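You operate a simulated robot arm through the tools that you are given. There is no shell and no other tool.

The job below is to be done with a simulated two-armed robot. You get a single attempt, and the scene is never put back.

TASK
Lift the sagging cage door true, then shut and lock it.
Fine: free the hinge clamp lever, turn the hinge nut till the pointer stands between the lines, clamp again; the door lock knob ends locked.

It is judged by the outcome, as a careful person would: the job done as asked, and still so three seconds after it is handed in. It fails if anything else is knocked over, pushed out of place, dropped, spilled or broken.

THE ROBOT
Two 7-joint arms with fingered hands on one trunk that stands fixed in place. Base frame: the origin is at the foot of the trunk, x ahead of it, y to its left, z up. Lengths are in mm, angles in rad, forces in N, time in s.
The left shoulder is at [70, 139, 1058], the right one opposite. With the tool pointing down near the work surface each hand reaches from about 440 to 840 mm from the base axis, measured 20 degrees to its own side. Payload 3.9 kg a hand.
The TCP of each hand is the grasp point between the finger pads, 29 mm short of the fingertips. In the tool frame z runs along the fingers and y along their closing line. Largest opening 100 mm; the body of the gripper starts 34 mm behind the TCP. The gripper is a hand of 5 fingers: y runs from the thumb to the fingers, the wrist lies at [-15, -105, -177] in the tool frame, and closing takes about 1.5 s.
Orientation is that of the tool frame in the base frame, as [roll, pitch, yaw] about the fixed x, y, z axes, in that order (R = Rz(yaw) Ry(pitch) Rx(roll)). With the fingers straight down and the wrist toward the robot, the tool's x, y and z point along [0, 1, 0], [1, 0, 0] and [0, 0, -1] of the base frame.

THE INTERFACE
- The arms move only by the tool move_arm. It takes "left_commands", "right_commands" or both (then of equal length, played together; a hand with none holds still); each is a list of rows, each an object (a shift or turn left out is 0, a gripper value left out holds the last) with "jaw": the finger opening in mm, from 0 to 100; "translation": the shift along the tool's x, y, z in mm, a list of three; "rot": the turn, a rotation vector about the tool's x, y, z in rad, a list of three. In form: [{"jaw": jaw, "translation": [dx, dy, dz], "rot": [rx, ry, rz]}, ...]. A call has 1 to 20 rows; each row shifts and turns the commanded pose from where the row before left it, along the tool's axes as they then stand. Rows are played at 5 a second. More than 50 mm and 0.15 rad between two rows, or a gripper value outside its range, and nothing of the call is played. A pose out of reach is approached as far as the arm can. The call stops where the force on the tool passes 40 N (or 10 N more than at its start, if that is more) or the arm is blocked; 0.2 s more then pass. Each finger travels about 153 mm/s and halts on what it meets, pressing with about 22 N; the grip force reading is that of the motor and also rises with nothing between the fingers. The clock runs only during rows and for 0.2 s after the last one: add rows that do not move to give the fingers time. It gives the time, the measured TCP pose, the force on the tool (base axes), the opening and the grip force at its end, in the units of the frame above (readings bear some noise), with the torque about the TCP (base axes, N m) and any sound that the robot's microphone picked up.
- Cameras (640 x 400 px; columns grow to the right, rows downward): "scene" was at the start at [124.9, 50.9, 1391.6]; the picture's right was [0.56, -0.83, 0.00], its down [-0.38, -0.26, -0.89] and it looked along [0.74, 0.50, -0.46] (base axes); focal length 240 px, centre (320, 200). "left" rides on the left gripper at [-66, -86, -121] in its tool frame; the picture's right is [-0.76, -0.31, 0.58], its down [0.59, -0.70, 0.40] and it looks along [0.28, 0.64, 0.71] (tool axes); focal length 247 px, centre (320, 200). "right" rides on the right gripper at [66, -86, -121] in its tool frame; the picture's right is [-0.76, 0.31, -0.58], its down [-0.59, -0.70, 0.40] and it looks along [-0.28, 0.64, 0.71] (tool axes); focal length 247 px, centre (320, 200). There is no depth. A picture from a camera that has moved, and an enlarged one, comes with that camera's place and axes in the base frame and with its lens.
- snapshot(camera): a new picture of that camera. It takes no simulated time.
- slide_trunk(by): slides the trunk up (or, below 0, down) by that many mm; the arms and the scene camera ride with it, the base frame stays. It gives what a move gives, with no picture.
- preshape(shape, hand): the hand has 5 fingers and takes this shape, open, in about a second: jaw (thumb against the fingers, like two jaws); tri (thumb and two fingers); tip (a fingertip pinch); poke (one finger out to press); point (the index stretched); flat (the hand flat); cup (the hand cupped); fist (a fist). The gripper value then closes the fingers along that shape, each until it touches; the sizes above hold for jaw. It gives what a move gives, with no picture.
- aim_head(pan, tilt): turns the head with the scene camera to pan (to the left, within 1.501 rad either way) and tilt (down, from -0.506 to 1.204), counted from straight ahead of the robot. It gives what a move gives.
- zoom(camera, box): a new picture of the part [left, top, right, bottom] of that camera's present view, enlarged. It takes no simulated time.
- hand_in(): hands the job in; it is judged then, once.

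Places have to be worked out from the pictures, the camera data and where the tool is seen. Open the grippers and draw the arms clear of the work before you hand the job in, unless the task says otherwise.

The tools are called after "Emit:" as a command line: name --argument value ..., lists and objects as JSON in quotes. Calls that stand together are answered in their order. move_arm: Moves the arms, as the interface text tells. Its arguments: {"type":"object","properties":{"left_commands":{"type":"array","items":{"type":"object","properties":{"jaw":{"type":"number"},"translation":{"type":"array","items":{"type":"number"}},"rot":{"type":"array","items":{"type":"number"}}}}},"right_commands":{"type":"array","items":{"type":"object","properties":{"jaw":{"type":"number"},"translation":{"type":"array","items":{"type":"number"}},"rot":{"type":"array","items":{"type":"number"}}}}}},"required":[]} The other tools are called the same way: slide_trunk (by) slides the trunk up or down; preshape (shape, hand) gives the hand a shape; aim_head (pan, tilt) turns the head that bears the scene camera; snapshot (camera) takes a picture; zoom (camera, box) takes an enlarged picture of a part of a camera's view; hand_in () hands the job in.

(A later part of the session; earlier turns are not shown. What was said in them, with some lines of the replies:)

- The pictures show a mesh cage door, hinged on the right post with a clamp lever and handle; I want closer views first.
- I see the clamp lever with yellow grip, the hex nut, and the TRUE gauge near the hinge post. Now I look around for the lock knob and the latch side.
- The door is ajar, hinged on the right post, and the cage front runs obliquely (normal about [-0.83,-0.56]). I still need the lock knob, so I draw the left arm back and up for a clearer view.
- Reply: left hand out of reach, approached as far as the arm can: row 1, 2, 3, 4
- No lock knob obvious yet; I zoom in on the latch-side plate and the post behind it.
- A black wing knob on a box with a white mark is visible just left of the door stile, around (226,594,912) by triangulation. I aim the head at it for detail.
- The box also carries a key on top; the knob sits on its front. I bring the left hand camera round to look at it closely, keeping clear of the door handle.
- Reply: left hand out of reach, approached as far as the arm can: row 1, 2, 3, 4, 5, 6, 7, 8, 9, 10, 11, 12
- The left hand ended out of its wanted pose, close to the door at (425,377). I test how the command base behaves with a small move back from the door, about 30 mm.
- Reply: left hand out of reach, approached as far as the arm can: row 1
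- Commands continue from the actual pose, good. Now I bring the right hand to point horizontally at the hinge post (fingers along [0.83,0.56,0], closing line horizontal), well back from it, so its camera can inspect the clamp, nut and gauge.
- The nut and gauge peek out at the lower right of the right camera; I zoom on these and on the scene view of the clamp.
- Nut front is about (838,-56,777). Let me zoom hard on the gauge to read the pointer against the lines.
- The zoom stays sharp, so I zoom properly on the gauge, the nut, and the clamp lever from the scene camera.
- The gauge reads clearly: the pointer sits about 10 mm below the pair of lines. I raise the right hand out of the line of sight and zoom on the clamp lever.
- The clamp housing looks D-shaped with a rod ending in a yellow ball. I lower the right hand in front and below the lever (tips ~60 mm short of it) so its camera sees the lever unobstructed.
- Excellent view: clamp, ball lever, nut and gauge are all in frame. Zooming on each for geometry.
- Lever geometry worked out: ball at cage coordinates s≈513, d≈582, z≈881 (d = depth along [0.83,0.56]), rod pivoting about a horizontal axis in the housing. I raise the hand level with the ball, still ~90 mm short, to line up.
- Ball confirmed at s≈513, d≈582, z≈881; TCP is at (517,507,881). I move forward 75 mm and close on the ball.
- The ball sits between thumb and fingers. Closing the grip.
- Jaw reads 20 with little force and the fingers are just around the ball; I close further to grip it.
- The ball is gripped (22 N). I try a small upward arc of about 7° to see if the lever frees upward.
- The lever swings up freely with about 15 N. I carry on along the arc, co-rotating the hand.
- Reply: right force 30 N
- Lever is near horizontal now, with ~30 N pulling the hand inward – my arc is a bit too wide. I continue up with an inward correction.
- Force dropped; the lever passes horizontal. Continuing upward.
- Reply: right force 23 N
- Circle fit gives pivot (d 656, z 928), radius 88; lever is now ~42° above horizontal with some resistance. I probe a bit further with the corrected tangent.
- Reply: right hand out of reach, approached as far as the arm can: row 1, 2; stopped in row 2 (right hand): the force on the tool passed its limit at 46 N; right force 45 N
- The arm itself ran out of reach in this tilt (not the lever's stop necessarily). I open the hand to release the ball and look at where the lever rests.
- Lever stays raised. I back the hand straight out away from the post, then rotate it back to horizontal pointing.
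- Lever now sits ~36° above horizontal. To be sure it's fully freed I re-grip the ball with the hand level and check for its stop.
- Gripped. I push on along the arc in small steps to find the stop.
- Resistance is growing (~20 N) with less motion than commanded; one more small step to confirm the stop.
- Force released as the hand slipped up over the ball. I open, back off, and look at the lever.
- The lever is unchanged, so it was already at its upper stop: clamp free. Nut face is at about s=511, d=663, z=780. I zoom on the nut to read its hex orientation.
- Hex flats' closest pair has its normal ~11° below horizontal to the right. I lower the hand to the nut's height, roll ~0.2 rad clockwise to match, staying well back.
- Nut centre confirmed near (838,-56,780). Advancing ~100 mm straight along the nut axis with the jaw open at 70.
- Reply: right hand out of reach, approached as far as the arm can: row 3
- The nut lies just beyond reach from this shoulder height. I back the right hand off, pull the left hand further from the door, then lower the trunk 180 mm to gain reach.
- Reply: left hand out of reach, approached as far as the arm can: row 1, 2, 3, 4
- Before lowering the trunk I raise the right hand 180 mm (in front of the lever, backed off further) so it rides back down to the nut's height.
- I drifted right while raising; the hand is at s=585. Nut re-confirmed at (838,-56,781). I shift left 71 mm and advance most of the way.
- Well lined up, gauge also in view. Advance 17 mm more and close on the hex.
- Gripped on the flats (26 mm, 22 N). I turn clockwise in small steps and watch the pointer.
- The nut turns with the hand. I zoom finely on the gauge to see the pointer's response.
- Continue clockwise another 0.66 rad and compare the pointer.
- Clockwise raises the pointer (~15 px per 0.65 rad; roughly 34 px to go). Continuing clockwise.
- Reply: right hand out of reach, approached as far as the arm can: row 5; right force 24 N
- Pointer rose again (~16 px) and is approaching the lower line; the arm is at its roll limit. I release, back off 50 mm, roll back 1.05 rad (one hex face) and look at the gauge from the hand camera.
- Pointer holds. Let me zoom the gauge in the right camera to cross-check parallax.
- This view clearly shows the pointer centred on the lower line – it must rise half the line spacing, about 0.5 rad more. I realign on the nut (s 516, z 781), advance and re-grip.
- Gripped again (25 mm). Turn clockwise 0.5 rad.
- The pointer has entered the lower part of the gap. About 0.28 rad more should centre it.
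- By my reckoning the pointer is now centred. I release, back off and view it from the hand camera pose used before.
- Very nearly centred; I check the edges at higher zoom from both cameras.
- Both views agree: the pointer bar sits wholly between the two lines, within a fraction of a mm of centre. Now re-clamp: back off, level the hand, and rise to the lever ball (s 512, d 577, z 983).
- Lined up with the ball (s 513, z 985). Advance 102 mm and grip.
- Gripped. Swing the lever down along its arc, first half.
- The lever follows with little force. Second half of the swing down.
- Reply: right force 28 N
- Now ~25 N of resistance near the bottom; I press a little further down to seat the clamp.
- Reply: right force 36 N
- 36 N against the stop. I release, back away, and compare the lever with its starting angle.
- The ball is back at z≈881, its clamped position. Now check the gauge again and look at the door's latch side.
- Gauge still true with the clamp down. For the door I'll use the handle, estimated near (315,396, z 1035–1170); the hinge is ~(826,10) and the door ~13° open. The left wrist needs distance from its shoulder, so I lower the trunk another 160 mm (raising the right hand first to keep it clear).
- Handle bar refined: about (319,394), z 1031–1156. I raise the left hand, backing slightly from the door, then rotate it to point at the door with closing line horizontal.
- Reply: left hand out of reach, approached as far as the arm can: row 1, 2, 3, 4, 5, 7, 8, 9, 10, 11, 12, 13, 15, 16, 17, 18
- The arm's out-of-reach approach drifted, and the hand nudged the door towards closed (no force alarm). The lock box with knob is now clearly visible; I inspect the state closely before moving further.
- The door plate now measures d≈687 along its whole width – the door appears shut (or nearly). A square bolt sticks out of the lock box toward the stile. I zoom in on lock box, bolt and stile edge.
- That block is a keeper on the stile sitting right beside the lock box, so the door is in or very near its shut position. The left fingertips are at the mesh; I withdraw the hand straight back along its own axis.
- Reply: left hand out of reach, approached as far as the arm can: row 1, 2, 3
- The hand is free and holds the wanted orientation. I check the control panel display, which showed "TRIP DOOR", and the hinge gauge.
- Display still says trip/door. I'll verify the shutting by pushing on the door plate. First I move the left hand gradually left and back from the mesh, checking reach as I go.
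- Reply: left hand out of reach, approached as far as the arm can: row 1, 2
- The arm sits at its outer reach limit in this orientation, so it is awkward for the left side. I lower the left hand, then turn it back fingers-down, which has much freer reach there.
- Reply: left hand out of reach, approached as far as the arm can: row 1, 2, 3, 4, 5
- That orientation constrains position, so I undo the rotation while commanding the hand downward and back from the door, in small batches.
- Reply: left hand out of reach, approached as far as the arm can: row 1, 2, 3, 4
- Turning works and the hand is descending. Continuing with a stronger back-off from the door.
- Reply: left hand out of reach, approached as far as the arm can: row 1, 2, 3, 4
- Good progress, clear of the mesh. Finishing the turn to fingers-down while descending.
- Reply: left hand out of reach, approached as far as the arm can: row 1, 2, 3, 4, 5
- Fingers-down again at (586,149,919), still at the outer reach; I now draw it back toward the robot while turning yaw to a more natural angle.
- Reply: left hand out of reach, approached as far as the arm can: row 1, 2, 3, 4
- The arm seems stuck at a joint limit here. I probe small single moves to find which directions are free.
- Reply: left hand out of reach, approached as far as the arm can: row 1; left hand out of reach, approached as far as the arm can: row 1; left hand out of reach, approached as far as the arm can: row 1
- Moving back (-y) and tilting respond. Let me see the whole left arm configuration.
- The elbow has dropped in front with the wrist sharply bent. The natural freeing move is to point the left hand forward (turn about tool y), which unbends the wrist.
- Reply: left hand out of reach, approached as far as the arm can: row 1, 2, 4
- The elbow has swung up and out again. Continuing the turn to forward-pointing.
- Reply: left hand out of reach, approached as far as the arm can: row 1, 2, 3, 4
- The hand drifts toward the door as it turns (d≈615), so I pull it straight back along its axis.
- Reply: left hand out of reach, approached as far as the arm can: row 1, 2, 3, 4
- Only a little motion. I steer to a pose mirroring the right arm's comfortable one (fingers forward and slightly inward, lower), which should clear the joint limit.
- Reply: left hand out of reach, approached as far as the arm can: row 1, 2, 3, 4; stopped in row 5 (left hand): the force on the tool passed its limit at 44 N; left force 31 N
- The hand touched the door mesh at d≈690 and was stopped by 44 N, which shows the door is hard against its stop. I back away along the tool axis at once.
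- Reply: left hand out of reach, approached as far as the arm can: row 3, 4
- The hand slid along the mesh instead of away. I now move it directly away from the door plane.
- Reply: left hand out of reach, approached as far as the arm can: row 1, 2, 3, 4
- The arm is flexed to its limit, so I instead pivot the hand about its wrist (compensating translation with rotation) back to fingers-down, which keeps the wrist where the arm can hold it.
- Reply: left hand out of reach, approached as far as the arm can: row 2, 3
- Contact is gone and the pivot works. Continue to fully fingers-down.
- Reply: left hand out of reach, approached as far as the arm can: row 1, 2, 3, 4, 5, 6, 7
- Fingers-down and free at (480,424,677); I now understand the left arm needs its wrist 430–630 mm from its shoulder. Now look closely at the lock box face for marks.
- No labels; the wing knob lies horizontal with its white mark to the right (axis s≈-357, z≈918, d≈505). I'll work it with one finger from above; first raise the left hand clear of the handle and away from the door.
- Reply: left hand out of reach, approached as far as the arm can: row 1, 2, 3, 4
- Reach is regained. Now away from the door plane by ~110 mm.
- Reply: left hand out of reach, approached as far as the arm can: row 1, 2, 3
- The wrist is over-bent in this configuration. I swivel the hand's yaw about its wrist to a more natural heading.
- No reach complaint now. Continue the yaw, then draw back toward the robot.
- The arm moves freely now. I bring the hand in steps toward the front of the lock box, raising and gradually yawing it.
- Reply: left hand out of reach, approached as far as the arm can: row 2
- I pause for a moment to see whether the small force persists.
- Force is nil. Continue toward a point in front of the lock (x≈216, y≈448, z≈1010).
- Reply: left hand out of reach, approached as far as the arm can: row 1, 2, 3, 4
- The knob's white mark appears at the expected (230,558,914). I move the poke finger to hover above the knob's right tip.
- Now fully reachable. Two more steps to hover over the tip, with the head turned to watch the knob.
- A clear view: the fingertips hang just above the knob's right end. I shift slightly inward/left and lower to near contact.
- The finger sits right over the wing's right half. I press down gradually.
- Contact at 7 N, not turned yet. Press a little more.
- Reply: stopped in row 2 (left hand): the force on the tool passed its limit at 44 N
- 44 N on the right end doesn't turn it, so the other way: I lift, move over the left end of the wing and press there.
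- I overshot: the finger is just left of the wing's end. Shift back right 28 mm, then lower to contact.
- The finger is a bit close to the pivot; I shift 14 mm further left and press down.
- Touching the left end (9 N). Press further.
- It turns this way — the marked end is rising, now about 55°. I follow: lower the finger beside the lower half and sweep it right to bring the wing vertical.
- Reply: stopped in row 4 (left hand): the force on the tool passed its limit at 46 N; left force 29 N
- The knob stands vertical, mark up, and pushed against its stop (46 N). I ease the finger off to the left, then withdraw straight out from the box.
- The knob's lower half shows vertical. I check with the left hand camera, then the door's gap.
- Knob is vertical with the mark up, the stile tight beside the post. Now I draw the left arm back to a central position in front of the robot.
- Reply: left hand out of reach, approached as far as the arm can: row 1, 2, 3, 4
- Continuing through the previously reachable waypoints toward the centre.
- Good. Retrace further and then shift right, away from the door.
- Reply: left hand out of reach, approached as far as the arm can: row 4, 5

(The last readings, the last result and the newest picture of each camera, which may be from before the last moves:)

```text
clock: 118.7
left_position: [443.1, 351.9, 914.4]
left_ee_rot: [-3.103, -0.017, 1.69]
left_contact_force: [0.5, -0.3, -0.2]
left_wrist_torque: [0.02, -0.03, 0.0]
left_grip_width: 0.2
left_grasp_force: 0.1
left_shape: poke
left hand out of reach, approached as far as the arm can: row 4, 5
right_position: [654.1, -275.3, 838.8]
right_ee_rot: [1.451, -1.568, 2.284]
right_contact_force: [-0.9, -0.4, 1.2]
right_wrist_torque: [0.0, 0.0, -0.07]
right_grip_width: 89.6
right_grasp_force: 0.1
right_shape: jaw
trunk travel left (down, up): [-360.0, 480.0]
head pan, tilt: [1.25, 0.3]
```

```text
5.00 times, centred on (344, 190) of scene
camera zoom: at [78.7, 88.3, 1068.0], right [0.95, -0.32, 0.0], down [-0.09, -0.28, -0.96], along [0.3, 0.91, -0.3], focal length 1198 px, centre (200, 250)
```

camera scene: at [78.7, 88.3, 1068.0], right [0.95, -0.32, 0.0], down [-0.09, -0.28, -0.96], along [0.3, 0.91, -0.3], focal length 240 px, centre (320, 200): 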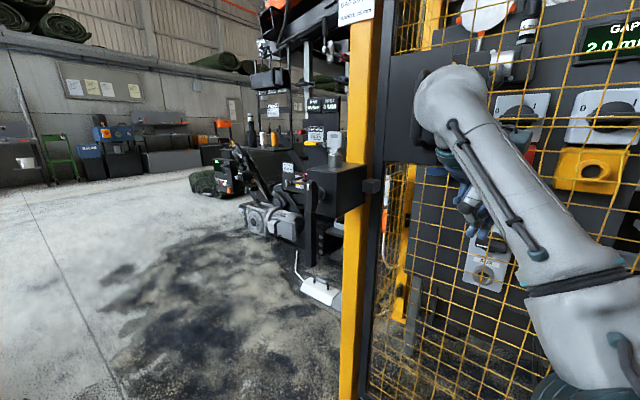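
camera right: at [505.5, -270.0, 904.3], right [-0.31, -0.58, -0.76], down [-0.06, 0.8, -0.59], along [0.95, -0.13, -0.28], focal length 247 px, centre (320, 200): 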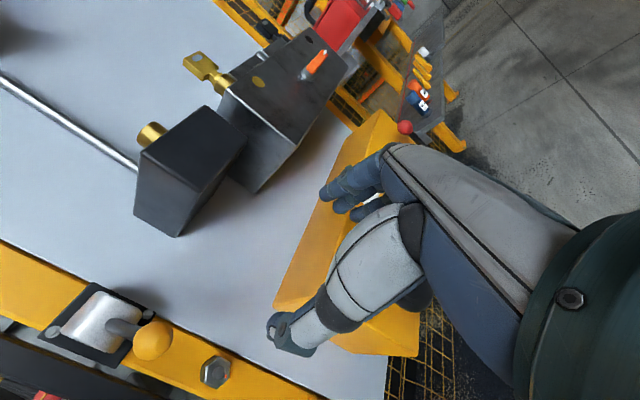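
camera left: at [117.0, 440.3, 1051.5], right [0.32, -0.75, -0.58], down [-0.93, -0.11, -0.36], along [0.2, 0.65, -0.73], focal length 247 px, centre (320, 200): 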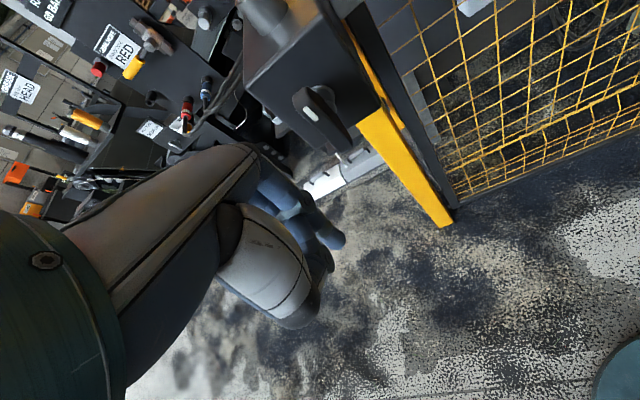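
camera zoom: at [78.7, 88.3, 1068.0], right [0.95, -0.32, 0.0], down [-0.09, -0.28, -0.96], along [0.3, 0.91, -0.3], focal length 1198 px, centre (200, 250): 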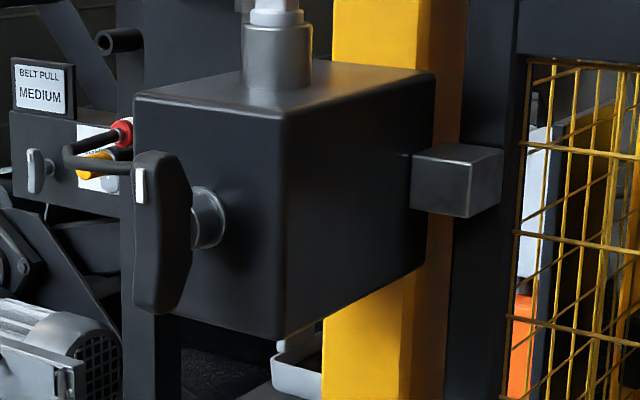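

The knob now stands fully upright with the keeper at the box. I check the panel display, the gauge and the clamp lever once more.

Emit:
aim_head --pan 0.1 --tilt 0.1

Emit:
snapshot --camera "scene"

Emit:
zoom --camera "scene" --box '[400, 0, 528, 80]'

Emit:
zoom --camera "scene" --box '[300, 210, 428, 290]'

```text
clock: 120.0
left_position: [441.5, 353.3, 915.5]
left_ee_rot: [-3.106, -0.014, 1.693]
left_contact_force: [0.1, 0.3, 0.1]
left_wrist_torque: [-0.01, -0.01, -0.02]
left_grip_width: 0.2
left_grasp_force: 0.1
left_shape: poke
right_position: [654.4, -273.5, 839.5]
right_ee_rot: [1.375, -1.567, 2.359]
right_contact_force: [-0.5, -0.3, 0.2]
right_wrist_torque: [0.01, -0.01, 0.03]
right_grip_width: 89.6
right_grasp_force: 0.1
right_shape: jaw
trunk travel left (down, up): [-360.0, 480.0]
head pan, tilt: [0.099, 0.099]
```

```text
taken
camera scene: at [140.8, 8.9, 1086.6], right [0.1, -0.99, 0.0], down [-0.1, -0.01, -0.99], along [0.99, 0.1, -0.1], focal length 240 px, centre (320, 200)
```

scene: 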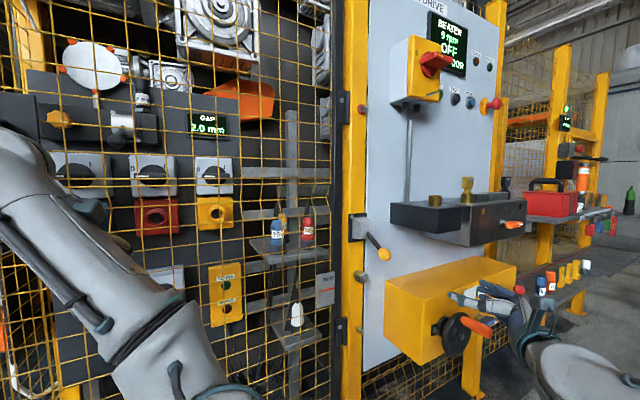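

```text
5.00 times, centred on (464, 40) of scene
camera zoom: at [140.8, 8.9, 1086.6], right [0.1, -0.99, 0.0], down [-0.1, -0.01, -0.99], along [0.99, 0.1, -0.1], focal length 1198 px, centre (-400, 1000)
```

zoom: 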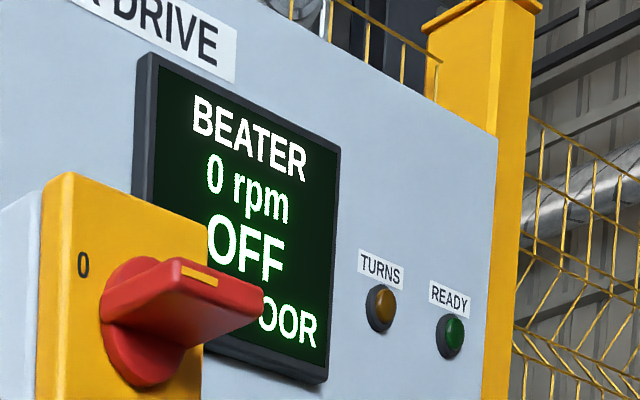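

```text
5.00 times, centred on (364, 250) of scene
camera zoom: at [140.8, 8.9, 1086.6], right [0.1, -0.99, 0.0], down [-0.1, -0.01, -0.99], along [0.99, 0.1, -0.1], focal length 1198 px, centre (100, -50)
```

zoom: 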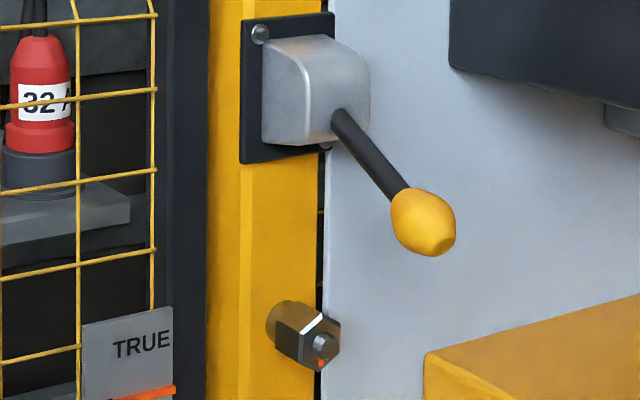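

The trip text on the panel is unchanged (the drive's main switch is off), but clamp, nut and gauge look right. I compare the door's position with the earlier view from the same head pose to be sure it is still fully shut.

Emit:
aim_head --pan 1.051 --tilt 0.351

Emit:
zoom --camera "scene" --box '[300, 150, 340, 175]'

Emit:
zoom --camera "scene" --box '[232, 110, 360, 190]'

Emit:
snapshot --camera "scene"

```text
clock: 121.2
left_position: [442.9, 353.3, 913.6]
left_ee_rot: [-3.103, -0.015, 1.693]
left_contact_force: [-0.3, -0.9, 0.1]
left_wrist_torque: [-0.03, 0.0, 0.01]
left_grip_width: 0.1
left_grasp_force: 0.0
left_shape: poke
right_position: [653.5, -272.5, 839.9]
right_ee_rot: [1.813, -1.568, 1.921]
right_contact_force: [0.5, -0.3, -0.5]
right_wrist_torque: [-0.03, 0.06, 0.0]
right_grip_width: 89.8
right_grasp_force: 0.1
right_shape: jaw
trunk travel left (down, up): [-360.0, 480.0]
head pan, tilt: [1.051, 0.351]
```

```text
16.00 times, centred on (320, 162) of scene
camera zoom: at [95.5, 80.5, 1063.3], right [0.87, -0.5, 0.0], down [-0.17, -0.3, -0.94], along [0.47, 0.81, -0.34], focal length 3833 px, centre (320, 800)
```

zoom: 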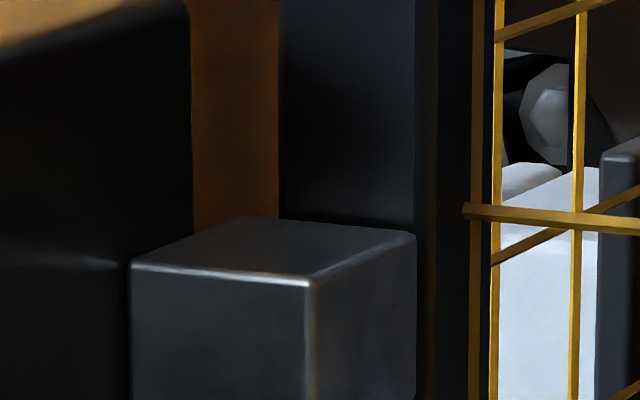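

```text
5.00 times, centred on (296, 150) of scene
camera zoom: at [95.5, 80.5, 1063.3], right [0.87, -0.5, 0.0], down [-0.17, -0.3, -0.94], along [0.47, 0.81, -0.34], focal length 1198 px, centre (440, 450)
```

zoom: 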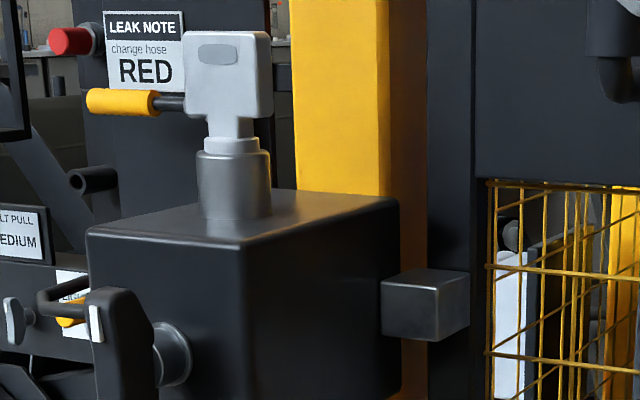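

```text
taken
camera scene: at [95.5, 80.5, 1063.3], right [0.87, -0.5, 0.0], down [-0.17, -0.3, -0.94], along [0.47, 0.81, -0.34], focal length 240 px, centre (320, 200)
```

scene: 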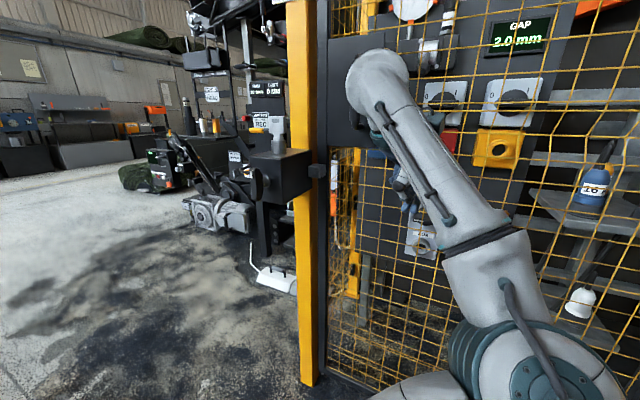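

The door is exactly where it was when hard against its stop, and the knob is upright. I open the left hand and draw it back from the door, and re-check the gauge.

Emit:
preshape --hand "left" --shape "jaw"

Emit:
move_arm --left_commands '[{"translation": [0, -25, -5], "jaw": 100}, {"translation": [0, -25, -5]}, {"translation": [0, -25, -5]}]' --right_commands '[{"translation": [0, 10, -30], "jaw": 100}, {"translation": [0, 10, -30]}, {"translation": [0, 0, -20]}]'

Emit:
aim_head --pan 0.2 --tilt 0.35

Emit:
snapshot --camera "scene"

```text
clock: 122.2
left_position: [442.3, 352.1, 914.8]
left_ee_rot: [-3.105, -0.016, 1.694]
left_contact_force: [-0.1, 0.0, 0.3]
left_wrist_torque: [0.03, 0.02, -0.01]
left_grip_width: 100.0
left_grasp_force: 0.1
left_shape: jaw
right_position: [654.1, -273.6, 839.3]
right_ee_rot: [1.131, -1.569, 2.604]
right_contact_force: [1.3, 0.4, -0.2]
right_wrist_torque: [-0.02, 0.0, 0.04]
right_grip_width: 89.8
right_grasp_force: 0.0
right_shape: jaw
trunk travel left (down, up): [-360.0, 480.0]
head pan, tilt: [1.051, 0.351]
```

```text
clock: 123.0
left_position: [387.2, 379.8, 940.4]
left_ee_rot: [-3.092, -0.01, 1.704]
left_contact_force: [0.0, -0.3, 0.2]
left_wrist_torque: [-0.03, 0.04, -0.01]
left_grip_width: 100.1
left_grasp_force: 0.1
left_shape: jaw
left hand out of reach, approached as far as the arm can: row 1, 2, 3
right_position: [597.8, -336.0, 839.4]
right_ee_rot: [0.545, -1.568, -3.091]
right_contact_force: [0.2, 0.4, 0.4]
right_wrist_torque: [-0.02, 0.01, 0.02]
right_grip_width: 99.5
right_grasp_force: 0.0
right_shape: jaw
trunk travel left (down, up): [-360.0, 480.0]
head pan, tilt: [1.051, 0.351]
```

```text
clock: 124.1
left_position: [386.8, 380.3, 941.0]
left_ee_rot: [-3.098, -0.006, 1.703]
left_contact_force: [-0.3, 0.2, 0.1]
left_wrist_torque: [0.03, 0.02, 0.01]
left_grip_width: 100.1
left_grasp_force: 0.1
left_shape: jaw
right_position: [599.0, -334.9, 838.7]
right_ee_rot: [1.816, -1.567, 1.92]
right_contact_force: [0.2, 0.3, -0.4]
right_wrist_torque: [-0.01, 0.0, 0.0]
right_grip_width: 99.6
right_grasp_force: 0.0
right_shape: jaw
trunk travel left (down, up): [-360.0, 480.0]
head pan, tilt: [0.201, 0.351]
```

```text
taken
camera scene: at [140.4, 18.3, 1063.3], right [0.2, -0.98, 0.0], down [-0.34, -0.07, -0.94], along [0.92, 0.19, -0.34], focal length 240 px, centre (320, 200)
```

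scene: 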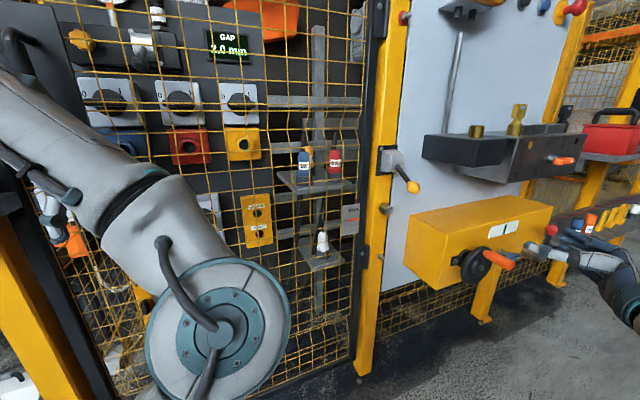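

Emit:
zoom --camera "scene" --box '[336, 208, 368, 228]'

Emit:
zoom --camera "scene" --box '[340, 135, 436, 195]'

```text
16.00 times, centred on (352, 218) of scene
camera zoom: at [140.4, 18.3, 1063.3], right [0.2, -0.98, 0.0], down [-0.34, -0.07, -0.94], along [0.92, 0.19, -0.34], focal length 3833 px, centre (-192, -88)
```

zoom: 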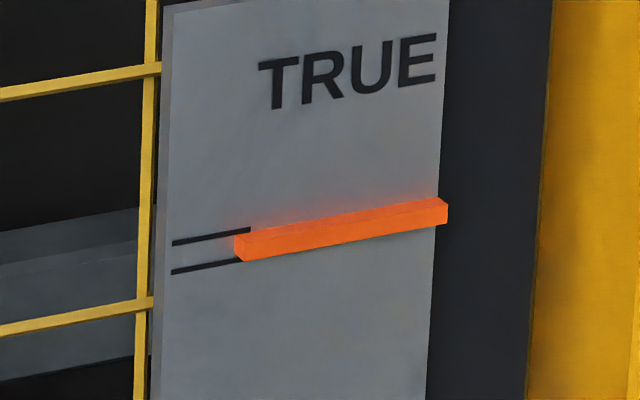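

```text
6.67 times, centred on (388, 165) of scene
camera zoom: at [140.4, 18.3, 1063.3], right [0.2, -0.98, 0.0], down [-0.34, -0.07, -0.94], along [0.92, 0.19, -0.34], focal length 1597 px, centre (-133, 433)
```

zoom: 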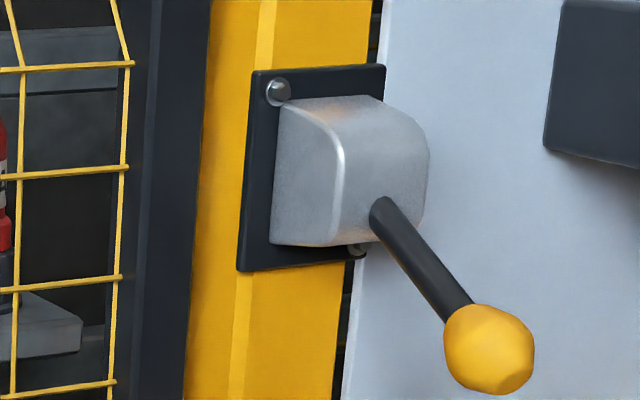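

Everything reads as asked: the pointer is between the lines, the clamp lever is back down, the door is hard shut, and the lock knob is turned to its stop. Both hands are open and clear of the work, so I hand in.

Emit:
hand_in

```text
The job is handed in.
```

I trued the cage door, re-clamped it, shut it and turned the lock knob to its stop, then handed the job in. I don't have the verdict, and nothing on the equipment confirmed the lock.

- **Hinge:** I raised the clamp lever to its upper stop and turned the nut clockwise until the pointer sat between the two lines. Then I brought the lever back to its starting position. A last close-up before handing in still showed the pointer between the lines.
- **Door:** The left hand pushed the door shut by accident while I was repositioning that arm. A later contact on the mesh stopped at 44 N, so it was hard against its stop, and it had not moved when I checked again after locking.
- **Lock:** The box has no markings. I took "locked" to be the only way the knob would turn, a quarter turn to its stop with the white mark pointing up.
- **Panel:** The drive panel read "TRIP DOOR" at the start, and what I could see of it still ended in "DOOR" after locking. I assumed that is a held trip, since the drive switch is off, and left it alone.

The left hand touched the mesh more than once, with the 44 N contact the hardest. I saw no damage and nothing else displaced. Both hands were left open and clear of the work.
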